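You operate a simulated robot arm through the tools that you are given. There is no shell and no other tool. Be economical: measure what you need, move in short steps, check, and stop when the job is done.

Carry out the task below with a simulated robot arm. There is one attempt and no reset: what you move stays moved.

TASK
Pull the sideboard drawer open.

It is judged by the outcome, as a careful person would: the job done as asked, and still so three seconds after it is handed in. It fails if anything else is knocked over, pushed out of place, dropped, spilled or broken.

THE ROBOT
A 6-joint arm with a two-finger parallel gripper, fixed in place. Base frame: the origin is at the foot of the arm, x ahead of it, y to its left, z up. Lengths are in mm, angles in rad, forces in N, time in s.
With the tool pointing down near the work surface it reaches from about 260 to 680 mm from the base axis. Its first joint turns from -1.152 to 1.152 rad. Payload 2.9 kg.
Tool frame: the origin (TCP) lies between the finger pads and is the grasp point; the fingertips stand 30 mm ahead of it; z points along the fingers, y is the line along which they close. The gripper opens to 110 mm. The fingers are 20 mm wide and 10 mm thick; the gripper's body (48 by 112 mm) begins 55 mm behind the TCP.
Orientation is told as [roll, pitch, yaw] about the base's x, y, z axes, in that order, counted from this pose: with the fingers straight down and closing along the base's y, the tool's x points along the base's -x, its y along +y and its z along -z.

THE INTERFACE
- The arm moves only by the tool arm_command. Its argument "deltas" is text: rows parted by semicolons, each of 7 numbers parted by spaces: the turn, a rotation vector about the base's x, y, z in units of 60 degrees (1.0 is 60 degrees), then the shift along the base's x, y, z in units of 150 mm (1.0 is 150 mm), then the finger opening in mm, from 0 to 110. In form: ax ay az tx ty tz claw; .... A call has 1 to 20 rows; each row is the pose to reach, as a shift and turn from the pose commanded when the call began. A call with a number of a shift or a turn outside -1 to 1 is refused whole. A row lasts 0.2 s, in which the tool goes at most 50 mm and 0.15 rad; a call with a longer step from one row to the next is refused whole, and so is a gripper value outside its range. A pose out of reach is approached as far as the arm can. The call stops where the force on the tool passes 40 N (or 10 N more than at its start, if that is more) or the arm is blocked; 0.2 s more then pass. The fingers move at their own pace (about 108 mm/s each) and stop on an object; they squeeze with about 31 N. The grip force told is the motor's: it shows also when the fingers shut on nothing. Time passes only in rows, and 0.2 s behind the last, so rows that repeat a pose let the fingers close. It gives the time, the measured TCP pose, the force on the tool (base axes), the opening and the grip force at its end, in the units of the frame above (readings bear some noise), and new pictures: "views" is both (left out), scene, wrist or none.
- Cameras (640 x 400 px; columns grow to the right, rows downward): "scene" is fixed at [55.1, 419.4, 1386.9]; the picture's right is [-0.87, -0.49, 0.00], its down [-0.27, 0.47, -0.84] and it looks along [0.42, -0.73, -0.54] (base axes); focal length 334 px, centre (320, 200). "wrist" rides on the gripper at [-36, 0, -57] in the tool frame; the picture's right is [0.00, -1.00, 0.00], its down [0.97, 0.00, -0.24] and it looks along [0.24, 0.00, 0.97] (tool axes); focal length 218 px, centre (320, 200).
- measure_at(camera, pixels): there is no depth. For up to 12 entries [column, row, z] of the newest picture of that camera ("zoom" is the newest enlarged one), the place [x, y] in the base frame at which the ray of that pixel passes the height z, good to about 2 mm, but the place of the scene camera against the robot may be out by one fixed shift of up to 12 mm in any direction. No time passes.
- close_up(camera, box): a new picture of the part [left, top, right, bottom] of that camera's present view, enlarged. No time passes.
- close_job(): hands the job in; it is judged then, once.

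Work in short steps. Measure before you move; look again where a grasp or a placing could have gone wrong, and mend it. You have 60 turns and 120 pictures in all, the two below and enlarged ones among them. Open the gripper and draw the arm clear of the work before you hand the job in, unless the task says otherwise; then end with one line.

The tools are called after "Request:" as a command line: name --argument value ..., lists and objects as JSON in quotes. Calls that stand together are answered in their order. arm_command: Moves the arm, as the interface text tells. Its arguments: {"type":"object","properties":{"deltas":{"type":"string"},"views":{"type":"string","enum":["both","scene","wrist","none"]}},"required":["deltas"]} The other tools are called the same way: measure_at (camera, pixels) gives the place at which the rays of pixels pass given heights; close_up (camera, box) takes an enlarged picture of a part of a camera's view; close_job () hands the job in.

At the start:

```text
clock: 0.0
ee_pos: [478.0, -77.6, 1080.3]
orientation: [0.0, 0.0, 0.001]
contact_force: [-0.1, -0.5, -0.7]
width: 109.9
grip_force: 0.0
```

scene: 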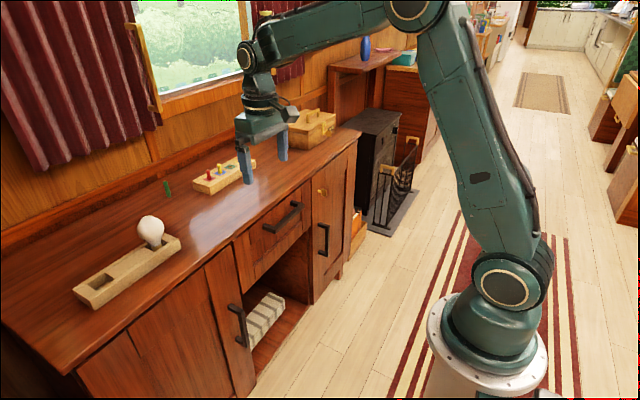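
wrist: 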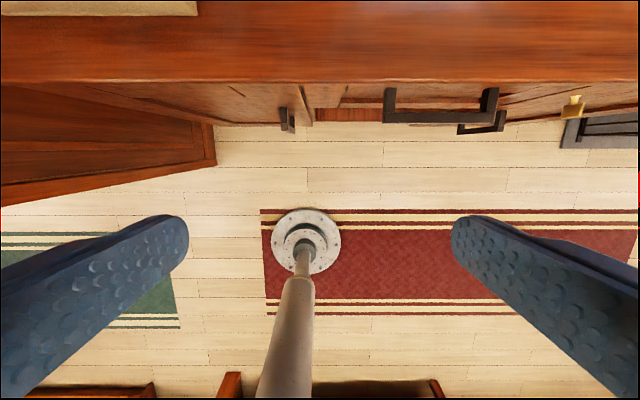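

The drawer handle is at about (283,217) in the scene picture and (440,105) in the wrist picture. I'll enlarge both before measuring.

Request:
close_up --camera "scene" --box '[220, 160, 348, 240]'

Request:
close_up --camera "wrist" --box '[340, 60, 532, 180]'

Request:
measure_at --camera "wrist" --pixels '[[388, 120, 660], [388, 120, 620], [495, 120, 660], [495, 120, 620], [388, 90, 660], [388, 90, 620], [495, 90, 660], [320, 80, 745]]'

Request:
measure_at --camera "scene" --pixels '[[265, 230, 660], [265, 230, 620], [300, 205, 660], [300, 205, 620], [236, 238, 745], [355, 133, 745], [245, 185, 745]]'

```text
5.00 times, centred on (284, 200) of scene
```

zoom: 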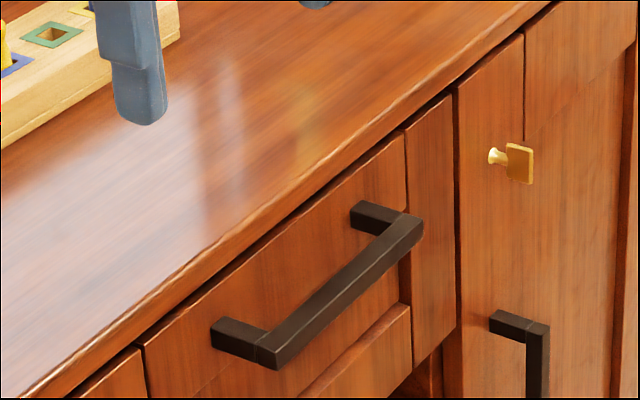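

```text
3.33 times, centred on (436, 120) of wrist
```

zoom: 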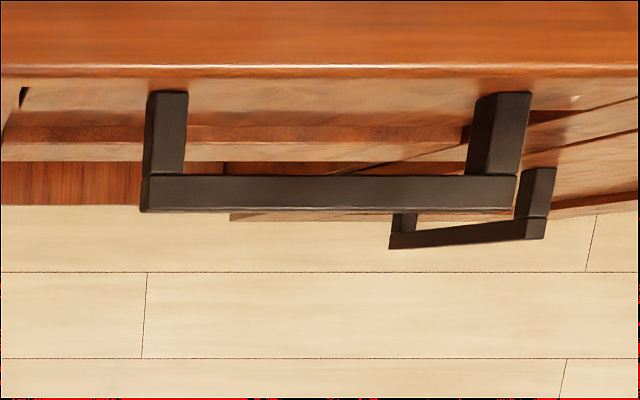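

```text
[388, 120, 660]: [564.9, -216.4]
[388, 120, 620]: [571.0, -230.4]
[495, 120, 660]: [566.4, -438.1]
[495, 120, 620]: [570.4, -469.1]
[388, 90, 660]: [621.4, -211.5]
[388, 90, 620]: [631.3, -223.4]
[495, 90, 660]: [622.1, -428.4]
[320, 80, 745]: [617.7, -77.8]
```

```text
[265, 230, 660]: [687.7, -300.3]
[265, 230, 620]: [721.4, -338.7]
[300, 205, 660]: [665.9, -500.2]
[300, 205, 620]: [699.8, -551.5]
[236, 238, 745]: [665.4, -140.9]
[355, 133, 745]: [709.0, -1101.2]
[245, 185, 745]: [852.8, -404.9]
```

Triangulating the two views puts the handle bar at about x 550–561, y -172…-340, z≈785. The table rim is at x≈590, z≈840. I'll turn the tool 90° while high, so that the fingers close along x, and move over towards the handle.

Request:
arm_command --deltas "0 0 0.14 0.05 -0.14 0 110; 0 0 0.28 0.1 -0.28 0 110; 0 0 0.42 0.15 -0.42 0 90; 0 0 0.56 0.2 -0.56 0 70; 0 0 0.7 0.25 -0.7 0 50; 0 0 0.84 0.3 -0.84 0 36; 0 0 0.97 0.35 -1 0 36" --views "none"

Request:
arm_command --deltas "0 0 0.14 0 -0.05 0 36; 0 0 0.28 0 -0.1 0 36; 0 0 0.42 0 -0.15 0 36; 0 0 0.53 0 -0.19 0 36; 0 0 0.53 0 -0.19 0 36"

```text
clock: 1.6
ee_pos: [527.3, -225.8, 1078.0]
orientation: [0.0, -0.001, 1.019]
contact_force: [-0.1, 0.4, 0.1]
width: 36.0
grip_force: 0.1
```

```text
clock: 2.8
ee_pos: [529.9, -253.6, 1080.5]
orientation: [0.0, 0.001, 1.571]
contact_force: [0.2, 0.3, -0.2]
width: 36.0
grip_force: 0.0
```

scene: 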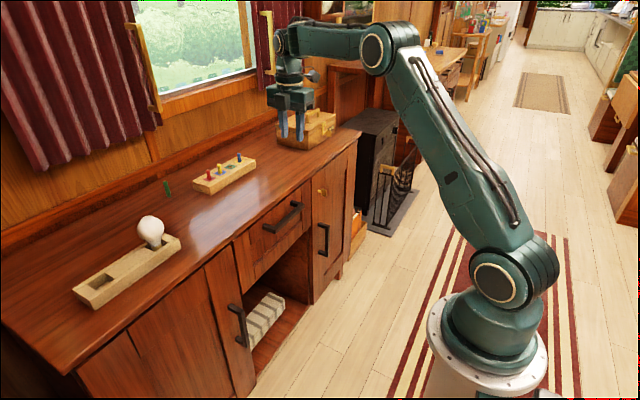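
wrist: 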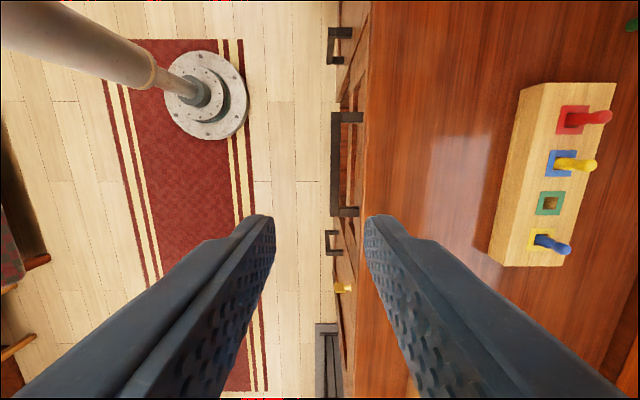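

The fingers now close along x and the handle is in view at columns 331–362, rows 112–217. I'll enlarge it and measure.

Request:
close_up --camera "wrist" --box '[280, 100, 472, 220]'

Request:
measure_at --camera "wrist" --pixels '[[331, 112, 790], [331, 112, 770], [331, 216, 790], [331, 216, 770], [343, 165, 790], [343, 165, 770], [366, 165, 840], [366, 165, 820]]'

```text
3.33 times, centred on (376, 160) of wrist
```

zoom: 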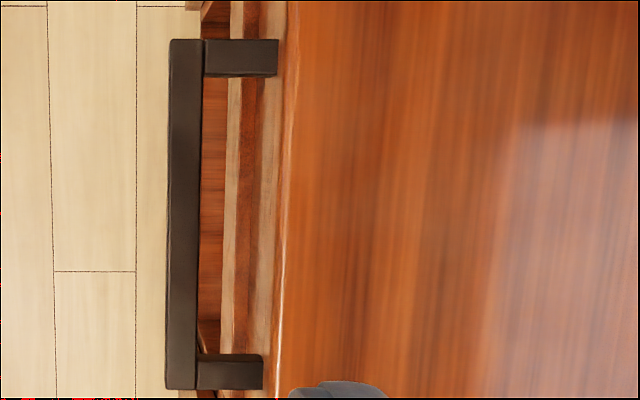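

```text
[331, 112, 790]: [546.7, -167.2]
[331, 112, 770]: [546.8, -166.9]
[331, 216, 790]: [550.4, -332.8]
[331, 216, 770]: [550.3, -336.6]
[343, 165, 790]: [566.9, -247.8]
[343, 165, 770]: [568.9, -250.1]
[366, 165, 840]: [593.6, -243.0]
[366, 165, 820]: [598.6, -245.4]
```

The bar spans x 548–562, the rim is at x≈592, and the middle is at y≈-250. I'll set x=556 with a 34 mm opening and go down to z≈850 to look.

Request:
arm_command --deltas "0 0 0 0.09 0.01 -0.2 34; 0 0 0 0.175 0.02 -0.5 34; 0 0 0 0.175 0.02 -0.8 34; 0 0 0 0.175 0.02 -1 34; 0 0 0 0.175 0.02 -1 34" --views "none"

Request:
arm_command --deltas "0 0 0 0 0 -0.2 34; 0 0 0 0 0 -0.4 34; 0 0 0 0 0 -0.5 34; 0 0 0 0 0 -0.5 34"

Request:
close_up --camera "scene" --box '[216, 140, 376, 240]'

```text
clock: 4.0
ee_pos: [558.7, -253.1, 930.4]
orientation: [-0.001, -0.001, 1.57]
contact_force: [0.0, -0.1, 0.0]
width: 33.9
grip_force: 0.2
```

```text
clock: 5.0
ee_pos: [557.8, -255.2, 861.6]
orientation: [-0.008, 0.002, 1.572]
contact_force: [-5.1, 7.3, 29.7]
width: 31.5
grip_force: 0.0
```

scene: 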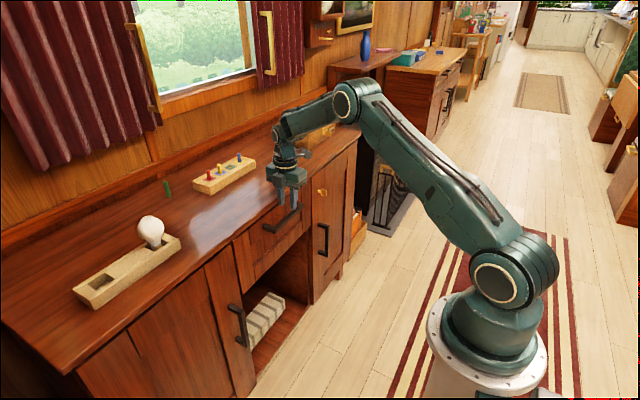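
wrist: 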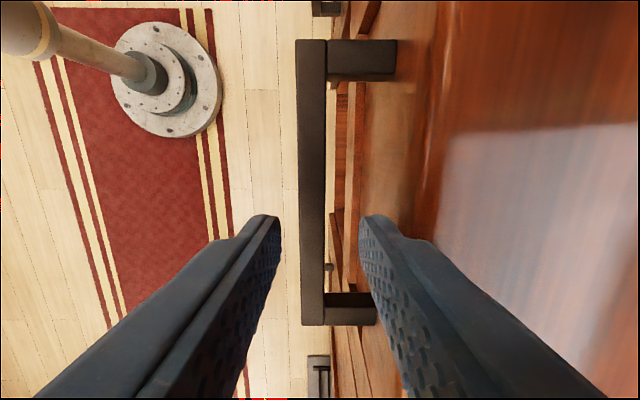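

```text
4.00 times, centred on (296, 190) of scene
```

zoom: 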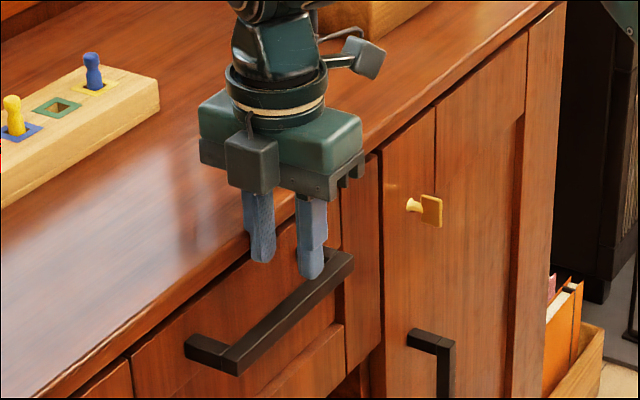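

The call stopped on contact at z=861.6 (29.7 N upward, width pushed to 31.5), so the inner fingertip is probably touching the table rim. I'll back up, centre at x≈554 and narrow the opening to 28 mm.

Request:
arm_command --deltas "0 0 0 0 0 0.1 28; 0 0 0 -0.02 0 0.15 28; 0 0 0 -0.02 0 0.15 28; 0 0 0 -0.02 0 0.15 28"

Request:
close_up --camera "wrist" --box '[240, 120, 480, 270]'

```text
clock: 6.0
ee_pos: [551.9, -253.7, 877.4]
orientation: [0.0, 0.0, 1.57]
contact_force: [0.5, 0.0, 0.1]
width: 27.9
grip_force: 0.0
```

scene: 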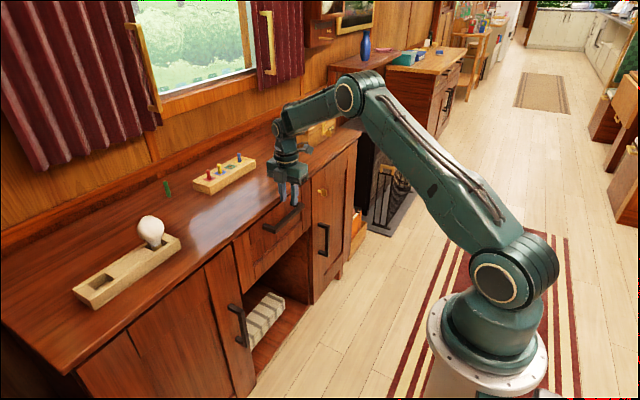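
wrist: 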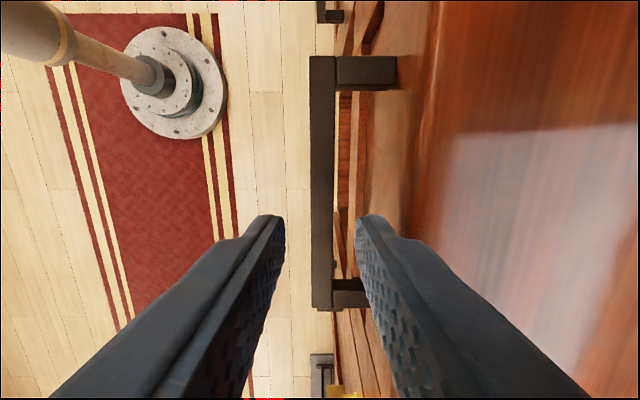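

```text
2.67 times, centred on (360, 195) of wrist
```

zoom: 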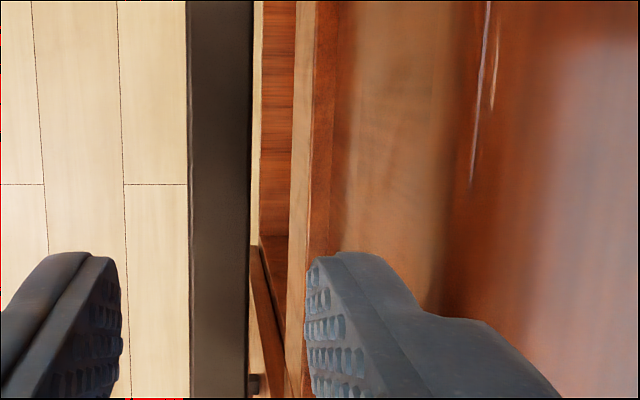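

The bar is now between the fingers (bar x≈546–561, pads ≈538 and 566). I'll go down in small steps to z≈805.

Request:
arm_command --deltas "0 0 0 0.01 0 -0.08 28; 0 0 0 0.01 0 -0.16 28; 0 0 0 0.01 0 -0.24 28; 0 0 0 0.01 0 -0.32 28; 0 0 0 0.01 0 -0.4 28; 0 0 0 0.01 0 -0.47 28; 0 0 0 0.01 0 -0.47 28"

Request:
close_up --camera "scene" --box '[216, 140, 376, 240]'

```text
clock: 7.6
ee_pos: [552.8, -252.2, 807.0]
orientation: [0.0, 0.0, 1.57]
contact_force: [0.0, 0.6, 0.8]
width: 28.3
grip_force: 0.1
```

scene: 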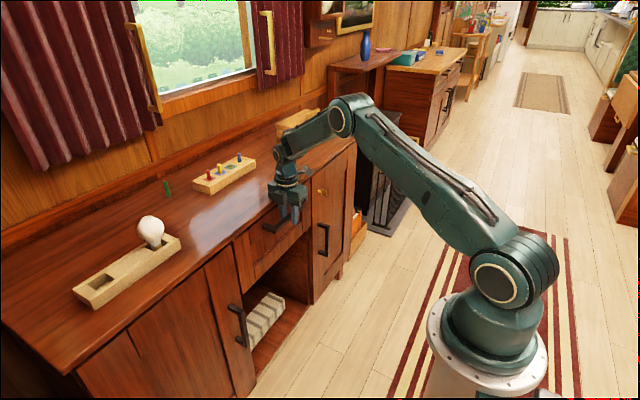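
wrist: 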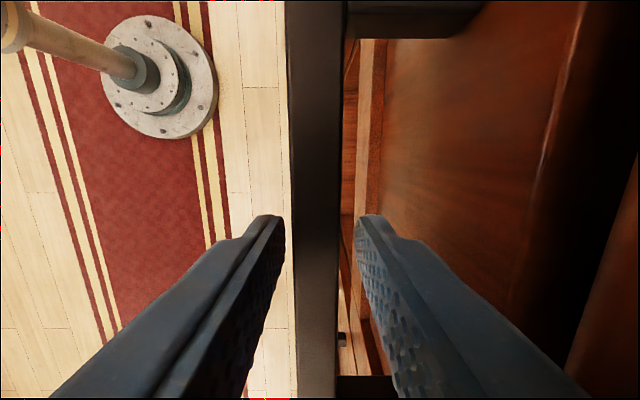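

```text
4.00 times, centred on (296, 190) of scene
```

zoom: 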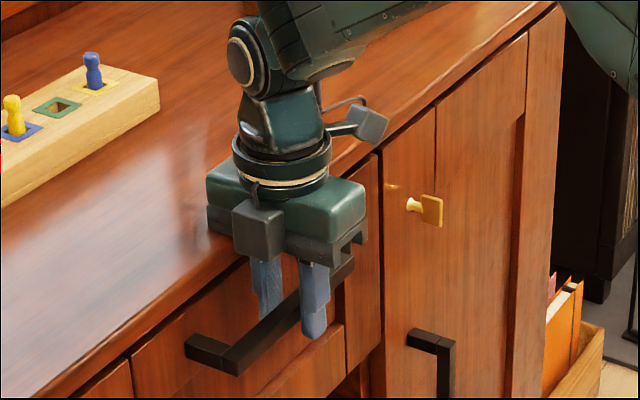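

There was no contact and the fingers straddle the bar. I'll close on it.

Request:
arm_command --deltas "0 0 0 0 0 0 20; 0 0 0 0 0 0 8; 0 0 0 0 0 0 8; 0 0 0 0 0 0 8" --views "wrist"

```text
clock: 8.6
ee_pos: [553.9, -251.8, 805.9]
orientation: [0.003, -0.002, 1.571]
contact_force: [-15.1, 0.4, 5.5]
width: 14.6
grip_force: 44.8
```

wrist: 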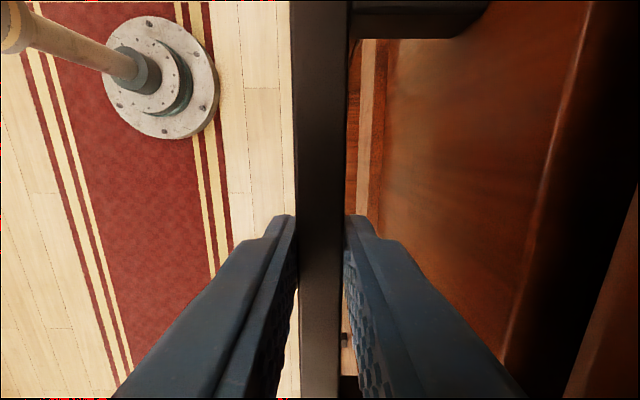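

The bar is gripped (width 14.6 mm, grip force 44.8 N). I'll pull along -x in small steps.

Request:
arm_command --deltas "0 0 0 -0.05 0 0 8; 0 0 0 -0.1 0 0 8; 0 0 0 -0.15 0 0 8; 0 0 0 -0.2 0 0 8; 0 0 0 -0.27 0 0 8; 0 0 0 -0.34 0 0 8; 0 0 0 -0.4 0 0 8; 0 0 0 -0.4 0 0 8"

```text
clock: 10.4
ee_pos: [494.2, -250.9, 805.6]
orientation: [0.001, -0.002, 1.572]
contact_force: [0.3, 5.6, -14.9]
width: 14.7
grip_force: 45.1
```

scene: 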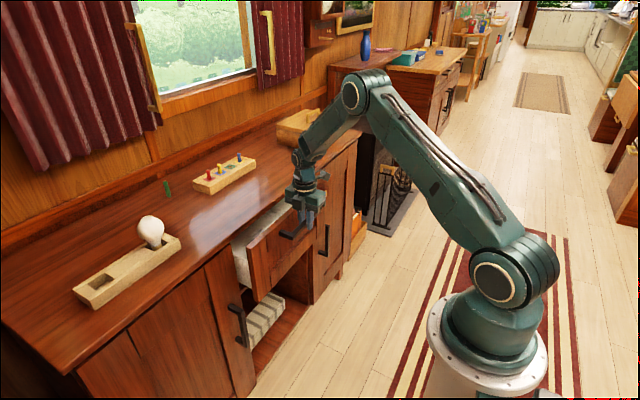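
wrist: 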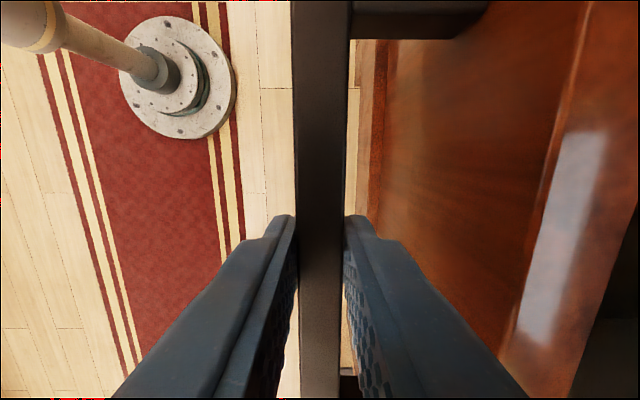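

The drawer is out 60 mm and moving freely, so I'll keep pulling.

Request:
arm_command --deltas "0 0 0 -0.07 0 0 8; 0 0 0 -0.14 0 0 8; 0 0 0 -0.21 0 0 8; 0 0 0 -0.28 0 0 8; 0 0 0 -0.35 0 0 8; 0 0 0 -0.42 0 0 8; 0 0 0 -0.49 0 0 8; 0 0 0 -0.56 0 0 8; 0 0 0 -0.63 0 0 8; 0 0 0 -0.7 0 0 8; 0 0 0 -0.7 0 0 8"

```text
clock: 12.8
ee_pos: [388.9, -252.1, 808.0]
orientation: [0.004, 0.001, 1.568]
contact_force: [0.4, -4.7, -3.2]
width: 15.1
grip_force: 44.7
stopped in row 11: the force on the tool passed its limit (the readings are from after the stop); the commanded pose is now the measured one
```

scene: 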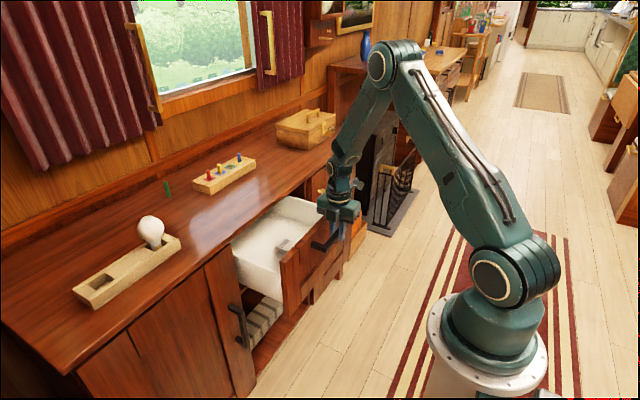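
wrist: 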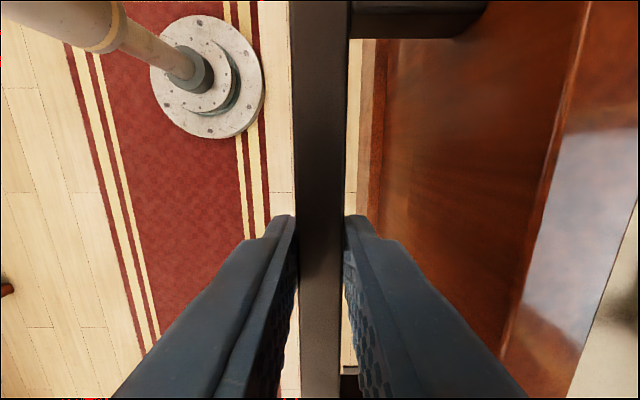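

The drawer is out about 165 mm and the force limit tripped, possibly at the end stop. I'll try one gentle extra pull to find out.

Request:
arm_command --deltas "0 0 0 -0.03 0 0 8; 0 0 0 -0.06 0 0 8; 0 0 0 -0.1 0 0 8; 0 0 0 -0.14 0 0 8" --views "none"

```text
clock: 13.8
ee_pos: [366.7, -252.0, 807.4]
orientation: [0.005, 0.001, 1.567]
contact_force: [1.3, 2.4, -12.1]
width: 14.7
grip_force: 44.7
```

It still moves freely, so I'll pull a bit further and check.

Request:
arm_command --deltas "0 0 0 -0.04 0 0 8; 0 0 0 -0.08 0 0 8; 0 0 0 -0.12 0 0 8; 0 0 0 -0.16 0 0 8; 0 0 0 -0.2 0 0 8; 0 0 0 -0.24 0 0 8; 0 0 0 -0.24 0 0 8"

```text
clock: 15.1
ee_pos: [333.3, -252.0, 807.3]
orientation: [0.005, 0.005, 1.567]
contact_force: [-1.4, -4.5, -4.3]
width: 15.1
grip_force: 45.7
stopped in row 6: the force on the tool passed its limit (the readings are from after the stop); the commanded pose is now the measured one
```

scene: 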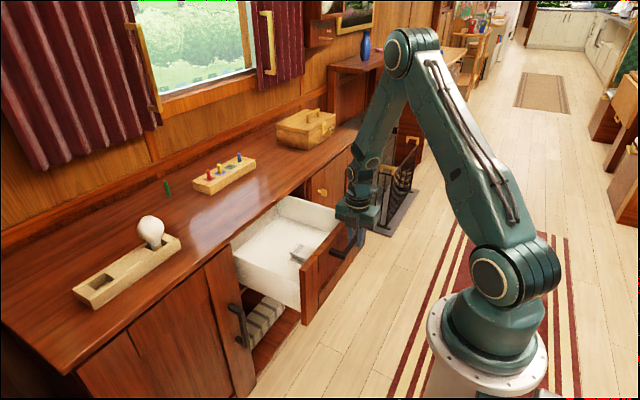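
wrist: 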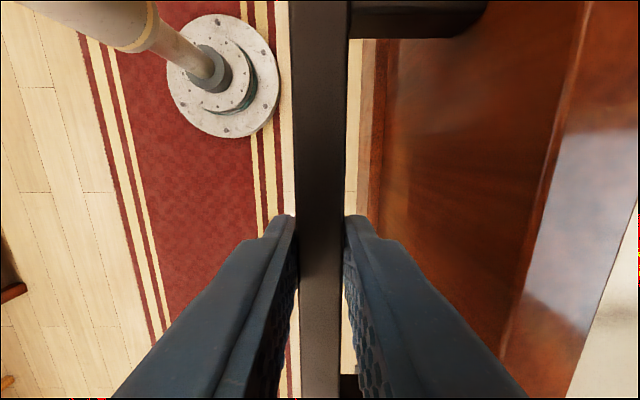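

The drawer is open about 220 mm and holding level. I'll release to a 28 mm opening and rise straight up.

Request:
arm_command --deltas "0 0 0 0 0 0 28; 0 0 0 0 0 0 28; 0 0 0 0 0 0 28" --views "wrist"

Request:
arm_command --deltas "0 0 0 0 0 0.1 28; 0 0 0 0 0 0.25 28; 0 0 0 0 0 0.45 28; 0 0 0 0 0 0.7 28; 0 0 0 0 0 1 28; 0 0 0 0 0 1 28"

```text
clock: 15.9
ee_pos: [333.6, -251.9, 807.3]
orientation: [0.004, 0.005, 1.566]
contact_force: [0.2, -0.4, -0.5]
width: 28.1
grip_force: 0.0
```

wrist: 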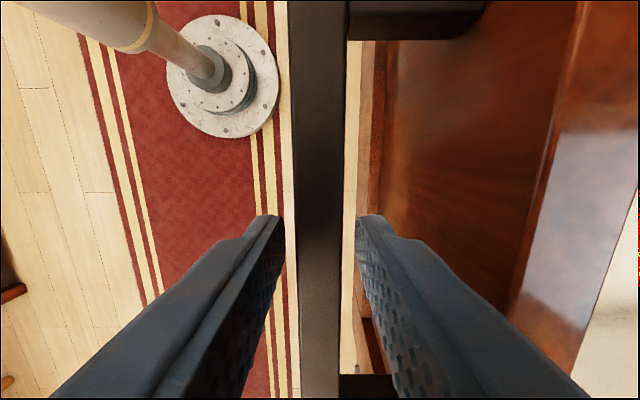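

```text
clock: 17.3
ee_pos: [332.5, -250.0, 957.0]
orientation: [0.006, 0.005, 1.565]
contact_force: [0.0, 0.7, 0.4]
width: 28.1
grip_force: 0.1
```

scene: 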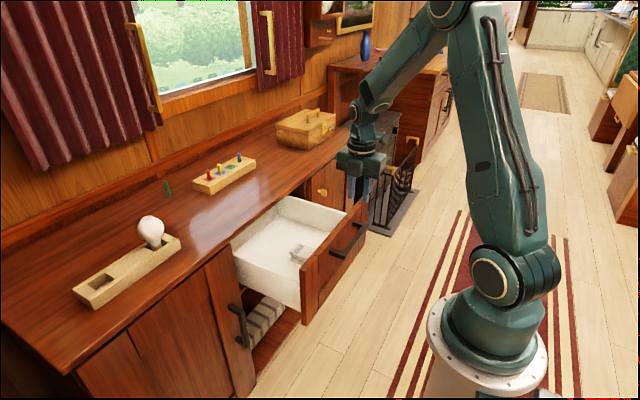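
wrist: 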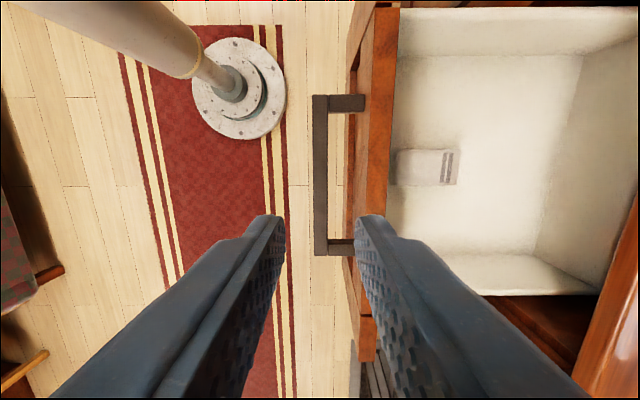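

The drawer stayed open, the gripper is clear above it and nothing else has moved. I'll open the fingers fully and hand in.

Request:
arm_command --deltas "0 0 0 0 0 0.2 60; 0 0 0 0 0 0.4 110; 0 0 0 0 0 0.4 110; 0 0 0 0 0 0.4 110" --views "scene"

Request:
close_job

```text
clock: 18.3
ee_pos: [332.8, -253.5, 1015.1]
orientation: [0.003, 0.005, 1.565]
contact_force: [-0.1, 0.2, 0.3]
width: 110.2
grip_force: 0.1
```

scene: 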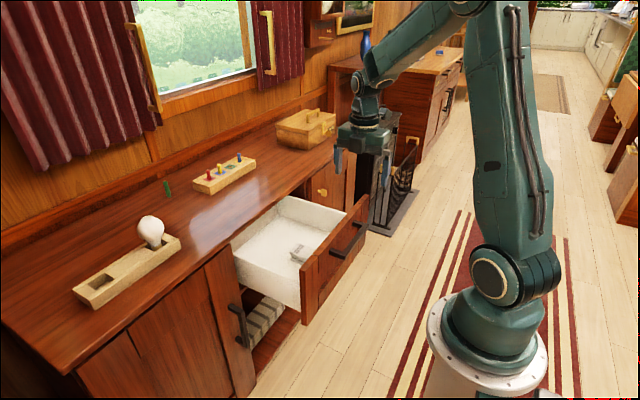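

```text
The job is handed in.
```

The sideboard drawer is pulled open about 220 mm, the gripper is released and clear of it, and nothing else appears to have moved; on the way in, a fingertip briefly pressed on what was probably the sideboard's top edge (about 30 N), with no mark visible in the pictures.
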